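You operate a simulated robot arm through the tools that you are given. There is no shell and no other tool. Be economical: measure what you need, move in short steps, check, and stop when the job is done.

Carry out the task below with a simulated robot arm. There is one attempt and no reset: what you move stays moved.

TASK
Stack the carton labelled "caps" from the top of the packing stand on top of the carton labelled "discs".
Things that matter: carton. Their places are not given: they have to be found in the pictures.

It is judged by the outcome, as a careful person would: the job done as asked, and still so three seconds after it is handed in. It fails if anything else is knocked over, pushed out of place, dropped, spilled or broken.

THE ROBOT
A 7-joint arm with a two-finger parallel gripper, fixed in place. Base frame: the origin is at the foot of the arm, x ahead of it, y to its left, z up; the work surface is at about z = 55. Lengths are in cm, angles in rad, forces in N, time in s.
With the tool pointing down near the work surface it reaches from about 18 to 62 cm from the base axis. Its first joint turns from -1.152 to 1.152 rad. Payload 1.57 kg.
Tool frame: the origin (TCP) lies between the finger pads and is the grasp point; the fingertips stand 3 cm ahead of it; z points along the fingers, y is the line along which they close. The gripper opens to 11 cm. The fingers are 2.4 cm wide and 1.2 cm thick; the gripper's body (4.8 by 11.2 cm) begins 7.8 cm behind the TCP.
Orientation is told as [roll, pitch, yaw] about the base's x, y, z axes, in that order, counted from this pose: with the fingers straight down and closing along the base's y, the tool's x points along the base's -x, its y along +y and its z along -z.

THE INTERFACE
- The arm moves only by the tool apply_moves. Its argument "motion" is a list that holds one entry, the list of rows, each a list of 5 numbers: the gripper command, from -1 (shut) to 1 (fully open), values between in proportion, then the shift along the tool's x, y, z in units of 250 mm (1.0 is 250 mm), then the turn about the tool's z in units of 90 degrees (1.0 is 90 degrees). In form: [[[jaw, tx, ty, tz, yaw], ...]]. A call has 1 to 12 rows; each row is the pose to reach, as a shift and turn from the pose commanded when the call began, along the tool's axes at that moment. A call with a number of a shift or a turn outside -1 to 1 is refused whole. A row lasts 0.2 s, in which the tool goes at most 5 cm and 0.15 rad; a call with a longer step from one row to the next is refused whole, and so is a gripper value outside its range. A pose out of reach is approached as far as the arm can. The call stops where the force on the tool passes 40 N (or 10 N more than at its start, if that is more) or the arm is blocked; 0.2 s more then pass. The fingers move at their own pace (about 10.8 cm/s each) and stop on an object; they squeeze with about 40 N. The grip force told is the motor's: it shows also when the fingers shut on nothing. Time passes only in rows, and 0.2 s behind the last, so rows that repeat a pose let the fingers close. It gives the time, the measured TCP pose, the force on the tool (base axes), the opening and the grip force at its end, in the units of the frame above (readings bear some noise), and new pictures: "views" is both (left out), scene, wrist or none.
- Cameras (640 x 400 px; columns grow to the right, rows downward): "scene" is fixed at [15.76, -39.89, 138.28]; the picture's right is [0.79, -0.61, 0.00], its down [-0.47, -0.60, -0.65] and it looks along [0.40, 0.51, -0.76] (base axes); focal length 368 px, centre (320, 200). "wrist" rides on the gripper at [-3.6, 0, -8] in the tool frame; the picture's right is [0.00, -1.00, 0.00], its down [0.97, 0.00, -0.24] and it looks along [0.24, 0.00, 0.97] (tool axes); focal length 218 px, centre (320, 200).
- locate(camera, pixels): for up to 12 pixels [column, row] of the newest picture of that camera ("zoom" is the newest enlarged one), the place [x, y, z] in the base frame of the surface seen there, good to about 0.2 cm. No time passes.
- close_up(camera, box): a new picture of the part [left, top, right, bottom] of that camera's present view, enlarged. No time passes.
- job_done(): hands the job in; it is judged then, once.

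Work in short steps. Measure before you move; look again where a grasp or a placing could have gone wrong, and mend it. You have 60 turns and 100 pictures in all, the two below and enlarged ones among them. Open the gripper and draw the arm clear of the work before you hand the job in, unless the task says otherwise; then end with one line.

The tools are called by a JSON object that holds its "op" and its "data". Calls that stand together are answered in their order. apply_moves: Moves the arm, as the interface text tells. Its arguments: {"type":"object","properties":{"motion":{"type":"array"},"views":{"type":"string","enum":["both","scene","wrist","none"]}},"required":["motion"]} The other tools are called the same way: locate (camera, pixels) gives the place of the surface under pixels of a picture; close_up (camera, box) takes an enlarged picture of a part of a camera's view; job_done () hands the job in.

At the start:

```text
time: 0.0
ee_pos: [48.36, 2.59, 85.81]
tool_rot: [-0.001, -0.001, 0.0]
contact_force: [0.9, 0.2, 0.1]
width: 10.98
finger_force: 0.0
```

scene: 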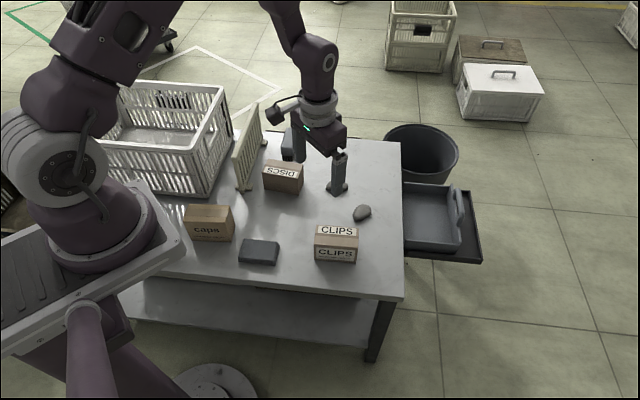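
wrist: 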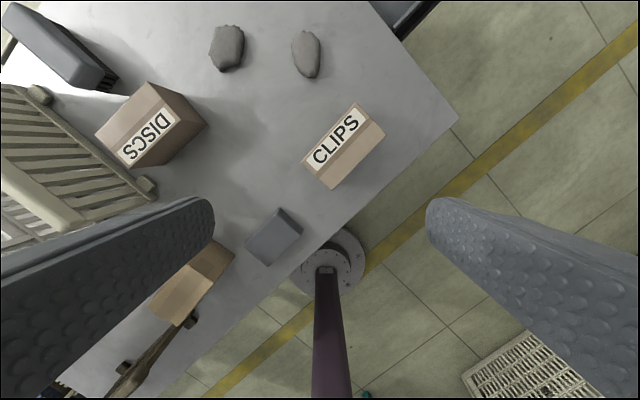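

The caps carton is around (208,222) and discs around (283,177) in the scene view. I'll enlarge that area and measure.

{"op": "close_up", "data": {"camera": "scene", "box": [160, 120, 400, 270]}}

{"op": "locate", "data": {"camera": "scene", "pixels": [[186, 206], [231, 207], [226, 222], [183, 222], [205, 232], [265, 177], [268, 162], [303, 168], [300, 181], [282, 187], [246, 225], [250, 205]]}}

```text
2.67 times, centred on (280, 195) of scene
```

zoom: 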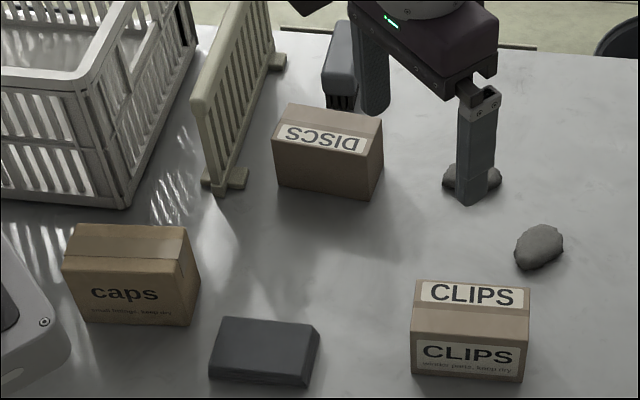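

```text
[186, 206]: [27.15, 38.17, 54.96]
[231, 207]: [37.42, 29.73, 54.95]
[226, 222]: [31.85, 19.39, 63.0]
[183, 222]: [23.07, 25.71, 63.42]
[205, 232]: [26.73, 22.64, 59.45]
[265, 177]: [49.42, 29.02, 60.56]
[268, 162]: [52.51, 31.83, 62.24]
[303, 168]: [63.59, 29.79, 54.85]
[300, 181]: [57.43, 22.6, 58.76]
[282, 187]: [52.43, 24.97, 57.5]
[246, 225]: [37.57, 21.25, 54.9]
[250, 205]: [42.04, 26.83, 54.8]
```

Measure the carton corners in the enlarged picture.

{"op": "locate", "data": {"camera": "zoom", "pixels": [[77, 228], [182, 230], [179, 261], [66, 258], [84, 318], [188, 322], [289, 107], [378, 122], [366, 151], [276, 137], [364, 195], [281, 181]]}}

{"op": "locate", "data": {"camera": "zoom", "pixels": [[195, 290], [201, 291], [130, 245], [325, 130], [380, 160], [230, 180], [207, 184], [240, 170], [196, 102], [215, 330], [310, 325], [345, 60]]}}

```text
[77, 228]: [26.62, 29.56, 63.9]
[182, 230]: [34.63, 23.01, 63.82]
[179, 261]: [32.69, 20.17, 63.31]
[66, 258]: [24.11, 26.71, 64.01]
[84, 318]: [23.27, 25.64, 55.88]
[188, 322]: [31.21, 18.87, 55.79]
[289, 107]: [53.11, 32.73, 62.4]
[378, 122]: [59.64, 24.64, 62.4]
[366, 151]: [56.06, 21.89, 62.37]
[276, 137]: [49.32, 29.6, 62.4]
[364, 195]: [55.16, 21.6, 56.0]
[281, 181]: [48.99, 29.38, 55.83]
```

```text
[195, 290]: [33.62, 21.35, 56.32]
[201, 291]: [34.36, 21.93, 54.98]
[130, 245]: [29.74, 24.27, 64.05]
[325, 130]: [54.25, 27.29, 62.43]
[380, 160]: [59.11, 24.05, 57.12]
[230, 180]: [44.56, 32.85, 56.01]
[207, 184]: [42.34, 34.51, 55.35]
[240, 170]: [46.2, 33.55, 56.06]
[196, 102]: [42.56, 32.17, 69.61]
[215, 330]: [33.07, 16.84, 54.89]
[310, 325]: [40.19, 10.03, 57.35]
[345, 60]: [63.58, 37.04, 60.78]
```

Caps: centre ≈ (28.8, 24.25), 11×5.8×9 cm, width axis at 51.5°. Discs: centre ≈ (54.4, 27.1), top at 62.4, width axis at ≈40°. I move above caps with the jaw turned to its width.

{"op": "apply_moves", "data": {"motion": [[[1, 0.098, 0.108, 0.025, 0.053], [1, 0.196, 0.216, 0.05, 0.107], [1, 0.293, 0.325, 0.075, 0.16], [1, 0.391, 0.433, 0.1, 0.214], [1, 0.489, 0.541, 0.12, 0.267], [1, 0.587, 0.65, 0.14, 0.321], [1, 0.684, 0.758, 0.16, 0.374], [1, 0.782, 0.866, 0.18, 0.428], [1, 0.782, 0.866, 0.23, 0.428], [1, 0.782, 0.866, 0.23, 0.428]]]}}

```text
time: 2.2
ee_pos: [28.77, 24.21, 80.03]
tool_rot: [0.001, -0.001, -0.672]
contact_force: [-0.6, 0.3, -0.4]
width: 11.02
finger_force: 0.1
```

scene: 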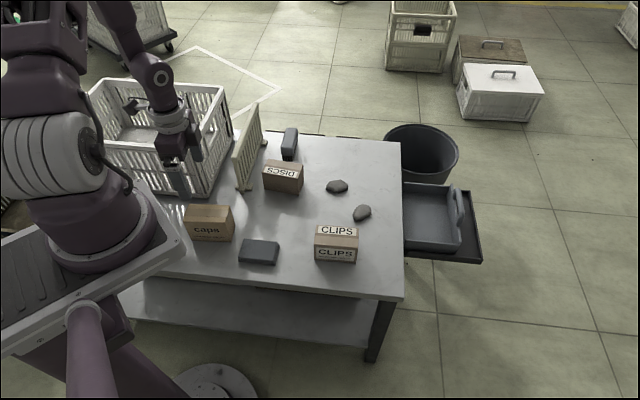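
wrist: 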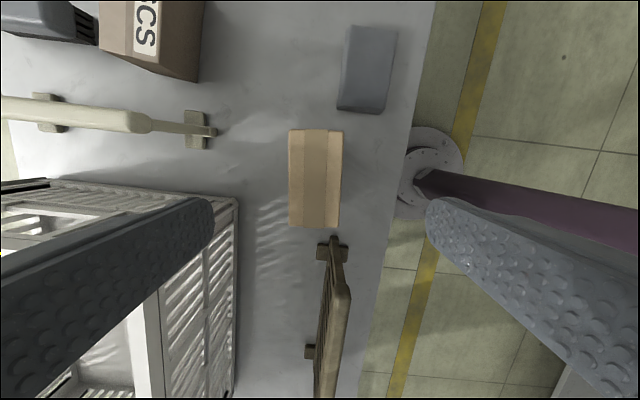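

The carton is at columns 289–342, rows 129–227 in the wrist view. There is a brown barrier right behind it (333,245), so I check both.

{"op": "locate", "data": {"camera": "wrist", "pixels": [[291, 132], [340, 134], [336, 224], [291, 224], [335, 250], [330, 245], [347, 292], [320, 250], [236, 202], [236, 300], [210, 130], [150, 122]]}}

{"op": "close_up", "data": {"camera": "wrist", "box": [220, 100, 412, 220]}}

{"op": "close_up", "data": {"camera": "wrist", "box": [220, 200, 412, 320]}}

```text
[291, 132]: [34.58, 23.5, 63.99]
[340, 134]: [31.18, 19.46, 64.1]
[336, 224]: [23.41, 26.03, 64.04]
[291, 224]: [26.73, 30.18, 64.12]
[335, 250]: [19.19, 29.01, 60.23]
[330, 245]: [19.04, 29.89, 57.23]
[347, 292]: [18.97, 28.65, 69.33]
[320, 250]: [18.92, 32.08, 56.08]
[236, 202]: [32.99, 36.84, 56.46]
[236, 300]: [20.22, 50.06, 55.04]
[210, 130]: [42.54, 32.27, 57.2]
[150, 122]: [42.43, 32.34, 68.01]
```

```text
3.33 times, centred on (316, 160) of wrist
```

zoom: 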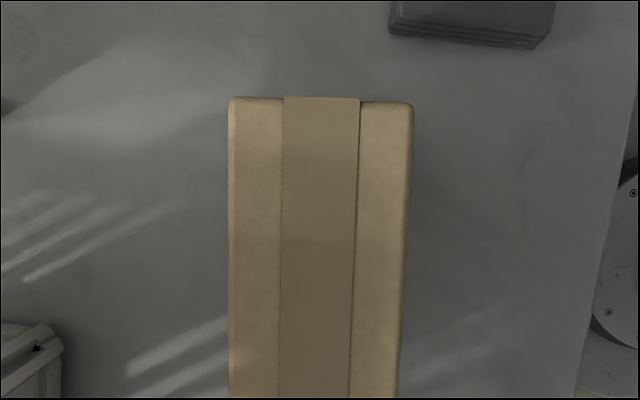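

```text
3.33 times, centred on (316, 260) of wrist
```

zoom: 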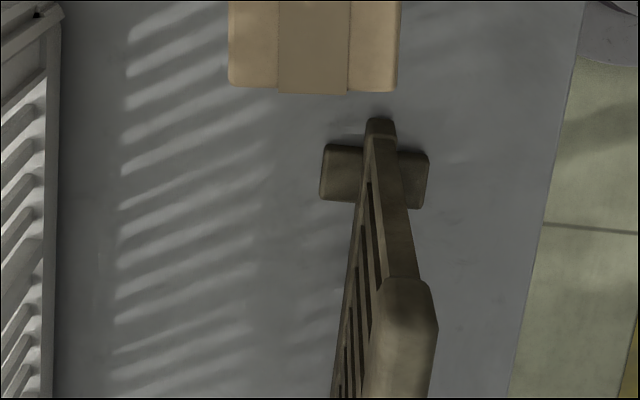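

Refined centre (29.0, 24.8), axis −40.3°, with clearances fine. I shift 0.6 cm, turn 1.8° and descend to z≈60, then look before closing.

{"op": "apply_moves", "data": {"motion": [[[1, 0.008, 0.023, 0, 0.02], [1, 0.008, 0.023, 0.15, 0.02], [1, 0.008, 0.023, 0.3, 0.02], [1, 0.008, 0.023, 0.45, 0.02], [1, 0.008, 0.023, 0.6, 0.02], [1, 0.008, 0.023, 0.7, 0.02], [1, 0.008, 0.023, 0.8, 0.02], [1, 0.008, 0.023, 0.8, 0.02]]]}}

```text
time: 4.0
ee_pos: [29.08, 24.82, 60.01]
tool_rot: [0.0, -0.001, -0.704]
contact_force: [0.9, 0.1, -0.6]
width: 10.99
finger_force: 0.0
```

scene: 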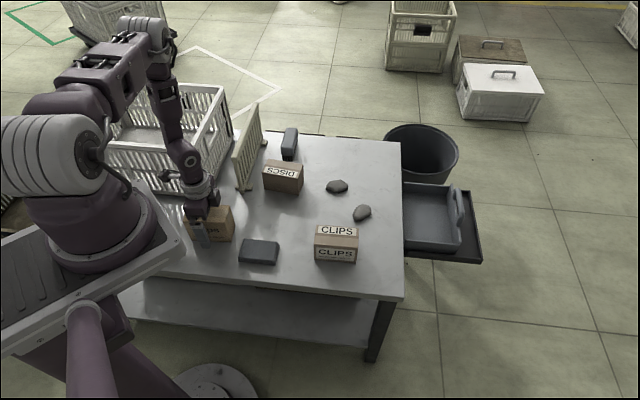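
wrist: 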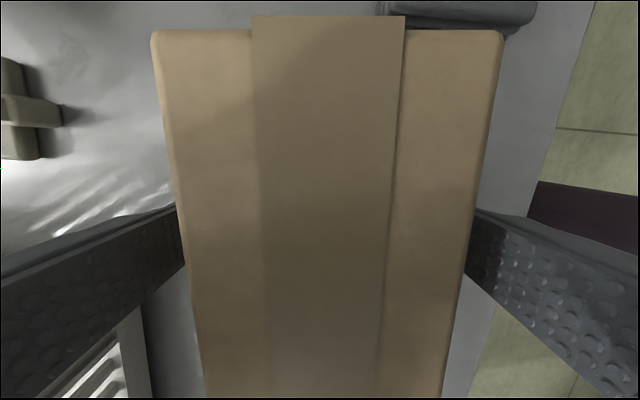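

The carton sits centred between the fingers. I close and lift slightly.

{"op": "apply_moves", "data": {"motion": [[[0.4, 0, 0, 0, 0], [0, 0, 0, 0, 0], [-0.3, 0, 0, 0, 0], [-1, 0, 0, 0, 0], [-1, 0, 0, 0, 0], [-1, 0, 0, 0, 0], [-1, 0, 0, -0.04, 0], [-1, 0, 0, -0.1, 0], [-1, 0, 0, -0.1, 0]]]}}

```text
time: 6.0
ee_pos: [28.91, 24.89, 62.53]
tool_rot: [0.001, 0.0, -0.704]
contact_force: [-0.1, 0.1, -2.2]
width: 5.97
finger_force: 39.8
```

scene: 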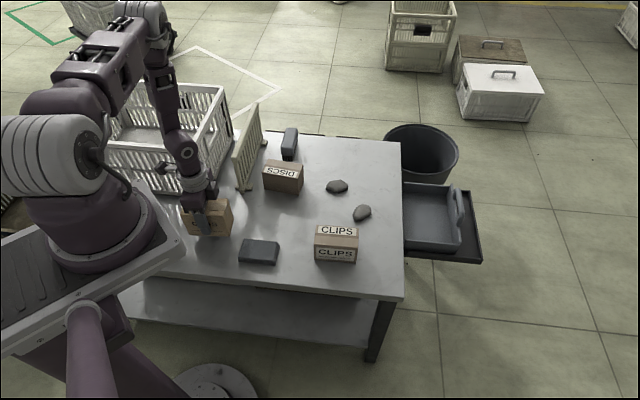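
wrist: 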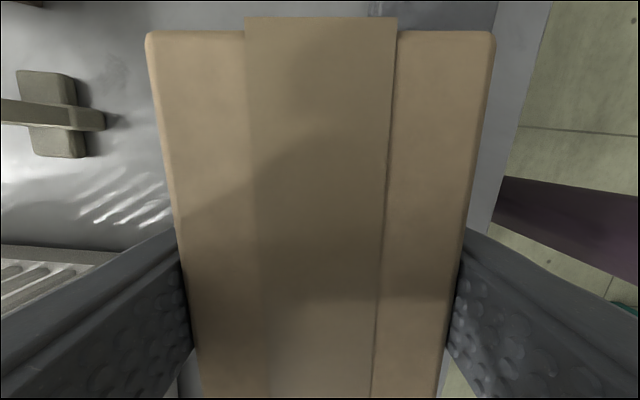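

Held (width 5.97). I lift to z≈82 to clear the rail, and re-measure discs from an enlarged scene view.

{"op": "apply_moves", "data": {"motion": [[[-1, 0, 0, -0.13, 0], [-1, 0, 0, -0.26, 0], [-1, 0, 0, -0.39, 0], [-1, 0, 0, -0.52, 0], [-1, 0, 0, -0.65, 0], [-1, 0, 0, -0.78, 0], [-1, 0, 0, -0.78, 0]]]}}

{"op": "close_up", "data": {"camera": "scene", "box": [220, 120, 332, 190]}}

```text
time: 7.6
ee_pos: [29.06, 24.83, 82.17]
tool_rot: [-0.001, 0.0, -0.704]
contact_force: [-0.3, -0.1, -2.2]
width: 5.98
finger_force: 40.0
```

scene: 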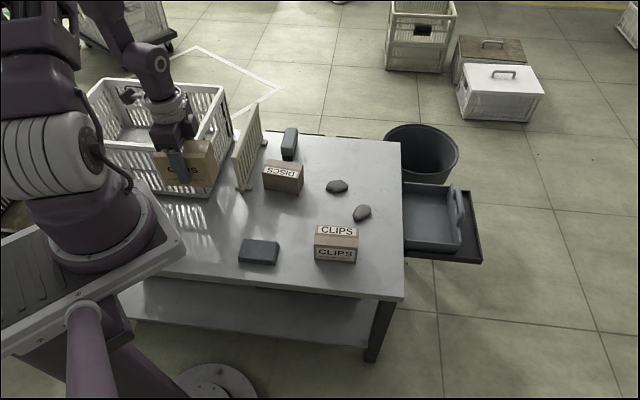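
wrist: 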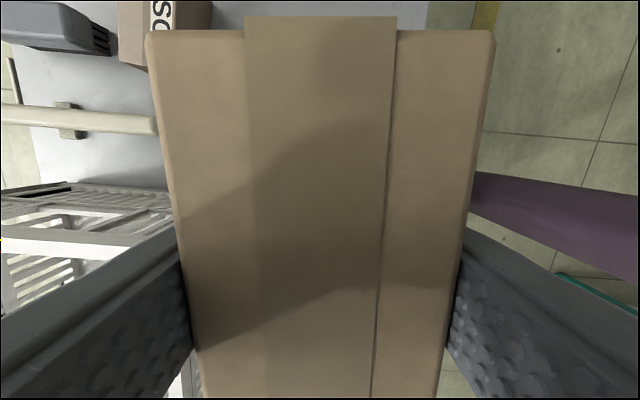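

```text
5.71 times, centred on (276, 155) of scene
```

zoom: 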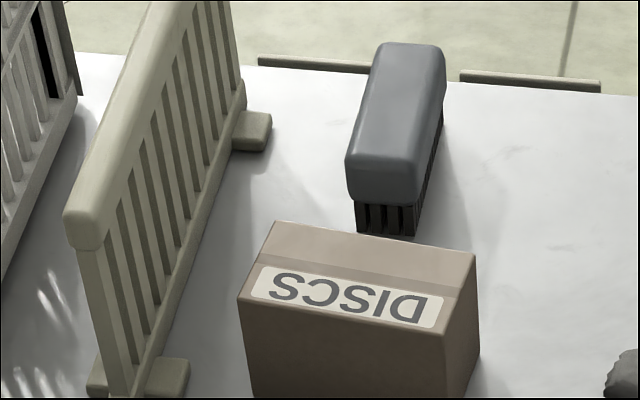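

Measuring discs' corners, plus the rail and brush near it.

{"op": "locate", "data": {"camera": "zoom", "pixels": [[276, 224], [471, 257], [446, 331], [243, 296], [242, 303], [440, 338], [357, 275], [80, 205], [225, 5], [350, 165], [420, 60], [370, 190]]}}

```text
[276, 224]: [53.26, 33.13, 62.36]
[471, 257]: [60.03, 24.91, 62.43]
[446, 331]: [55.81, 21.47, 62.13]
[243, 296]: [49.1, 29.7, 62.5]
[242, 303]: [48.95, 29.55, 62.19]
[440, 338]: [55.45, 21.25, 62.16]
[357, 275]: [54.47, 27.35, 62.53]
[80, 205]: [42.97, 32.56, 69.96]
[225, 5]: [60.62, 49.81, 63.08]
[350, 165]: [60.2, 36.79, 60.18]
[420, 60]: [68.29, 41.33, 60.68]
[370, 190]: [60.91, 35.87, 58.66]
```

Discs centre (54.55, 27.3), long axis −50.7°, top 62.4. I carry across at z≈80 (bottom ≈75, above the 70 cm rail), turning 10.4°.

{"op": "apply_moves", "data": {"motion": [[[-1, -0.089, 0.092, 0.0, 0.014], [-1, -0.178, 0.184, 0.0, 0.029], [-1, -0.267, 0.276, 0.0, 0.043], [-1, -0.357, 0.367, 0.0, 0.058], [-1, -0.446, 0.459, 0.02, 0.072], [-1, -0.535, 0.551, 0.04, 0.086], [-1, -0.624, 0.643, 0.06, 0.1], [-1, -0.713, 0.735, 0.08, 0.115], [-1, -0.713, 0.735, 0.08, 0.115], [-1, -0.713, 0.735, 0.08, 0.115]]]}}

```text
time: 9.8
ee_pos: [54.51, 27.24, 80.1]
tool_rot: [0.0, 0.0, -0.885]
contact_force: [-0.7, 0.2, -2.6]
width: 5.99
finger_force: 39.9
```

scene: 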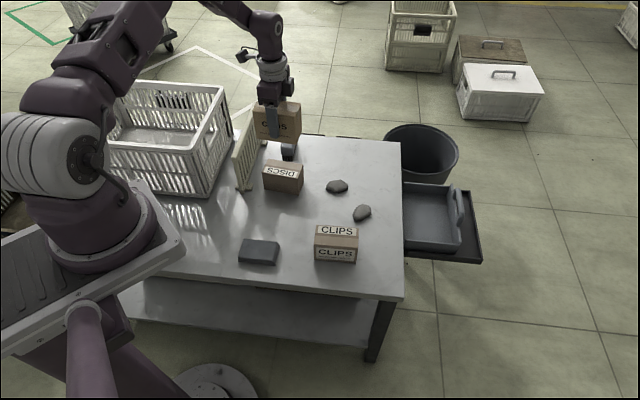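
wrist: 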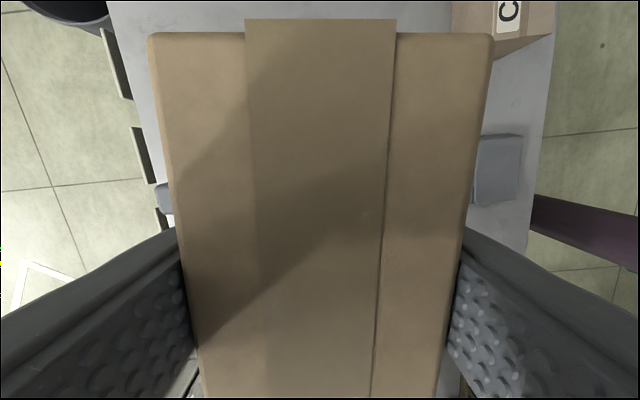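

Reached as planned. I lower to about 1 cm above discs and check alignment.

{"op": "apply_moves", "data": {"motion": [[[-1, 0, 0, 0.1, 0], [-1, 0, 0, 0.2, 0], [-1, 0, 0, 0.3, 0], [-1, 0, 0, 0.4, 0], [-1, 0, 0, 0.46, 0], [-1, 0, 0, 0.46, 0]]], "views": "scene"}}

{"op": "close_up", "data": {"camera": "scene", "box": [228, 120, 340, 200]}}

```text
time: 11.2
ee_pos: [54.3, 27.3, 68.52]
tool_rot: [0.0, 0.0, -0.882]
contact_force: [0.3, 0.2, -2.6]
width: 5.98
finger_force: 40.3
```

scene: 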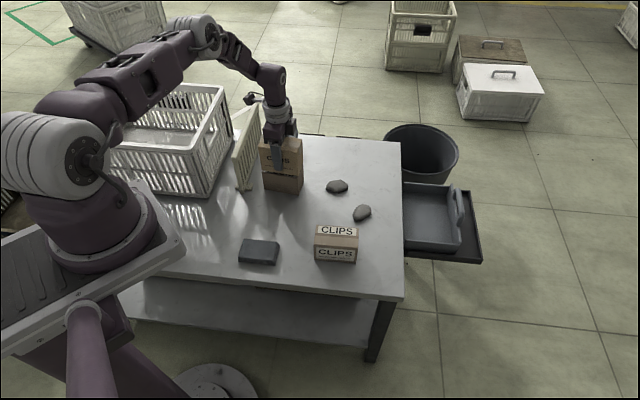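

```text
5.00 times, centred on (284, 160) of scene
```

zoom: 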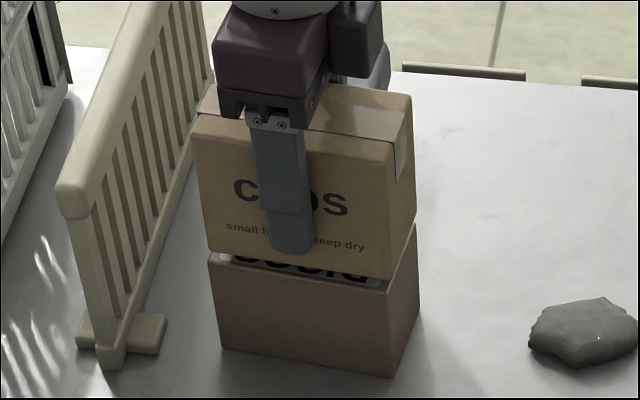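

Well aligned. I lower the last centimetre in small steps.

{"op": "apply_moves", "data": {"motion": [[[-1, 0, 0, 0.015, 0], [-1, 0, 0, 0.028, 0], [-1, 0, 0, 0.036, 0], [-1, 0, 0, 0.041, 0], [-1, 0, 0, 0.041, 0]]], "views": "none"}}

{"op": "close_up", "data": {"camera": "scene", "box": [228, 120, 340, 200]}}

```text
time: 12.4
ee_pos: [54.5, 27.23, 67.45]
tool_rot: [0.001, 0.001, -0.884]
contact_force: [-0.1, -0.5, 0.6]
width: 5.98
finger_force: 40.6
```

```text
5.00 times, centred on (284, 160) of scene
```

zoom: 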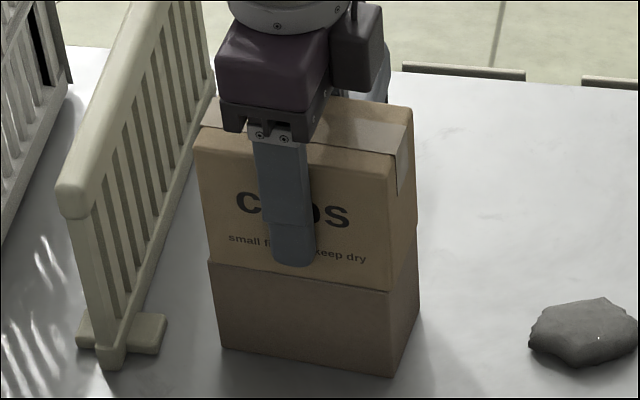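

The vertical force went from −2.6 to +0.6, so caps rests on discs. I open in steps, then rise straight up.

{"op": "apply_moves", "data": {"motion": [[[0.15, 0, 0, 0, 0], [0.3, 0, 0, 0, 0], [0.6, 0, 0, 0, 0], [0.7, 0, 0, 0, 0], [0.7, 0, 0, 0, 0], [0.7, 0, 0, -0.06, 0], [0.7, 0, 0, -0.16, 0], [0.7, 0, 0, -0.28, 0], [0.7, 0, 0, -0.42, 0], [0.7, 0, 0, -0.56, 0], [0.7, 0, 0, -0.56, 0]]], "views": "both"}}

```text
time: 14.8
ee_pos: [54.51, 27.37, 81.7]
tool_rot: [0.001, 0.0, -0.882]
contact_force: [-0.9, -0.1, 0.2]
width: 9.34
finger_force: 0.1
```

scene: 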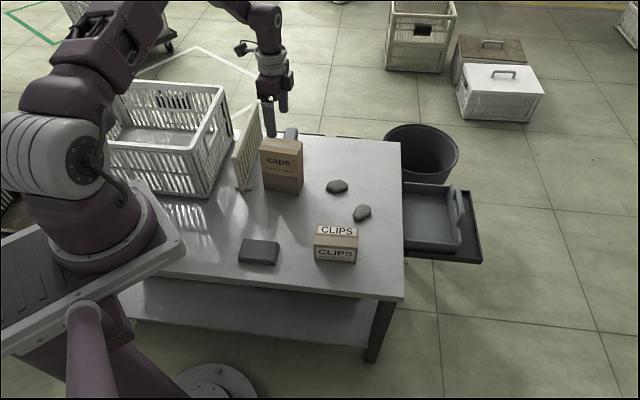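
wrist: 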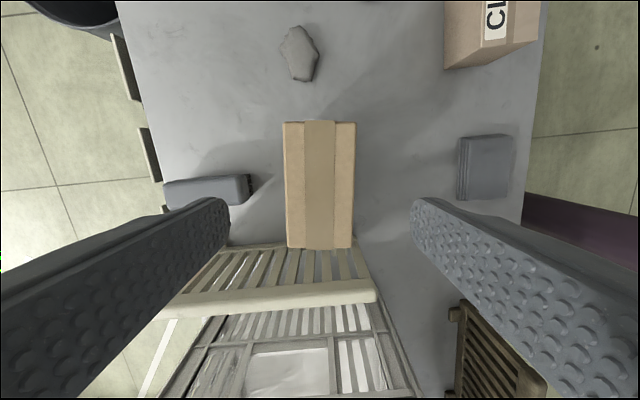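

The stack stands upright and aligned. I draw the arm aside and check.

{"op": "apply_moves", "data": {"motion": [[[0.7, 0, -0.1, -0.06, 0], [0.7, 0, -0.22, -0.1, 0], [0.7, 0, -0.36, -0.1, 0], [0.7, 0, -0.5, -0.1, 0], [0.7, 0, -0.6, -0.1, 0], [0.7, 0, -0.6, -0.1, 0]]], "views": "none"}}

{"op": "close_up", "data": {"camera": "scene", "box": [160, 100, 400, 250]}}

```text
time: 16.2
ee_pos: [42.79, 17.73, 84.05]
tool_rot: [0.0, -0.001, -0.884]
contact_force: [0.3, 0.2, -0.6]
width: 9.37
finger_force: 0.0
```

```text
2.67 times, centred on (280, 175) of scene
```

zoom: 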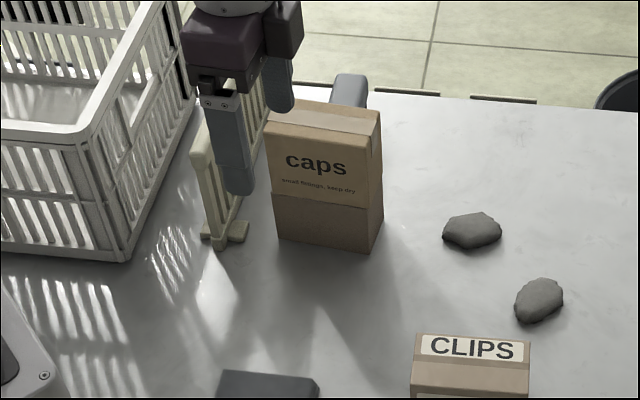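

The stack is stable, nothing else has moved, and the arm is clear with the gripper open, so I hand the job in.

{"op": "job_done", "data": {}}

```text
The job is handed in.
```

The "caps" carton now stands squarely on top of the "discs" carton; the last pictures show nothing else disturbed.
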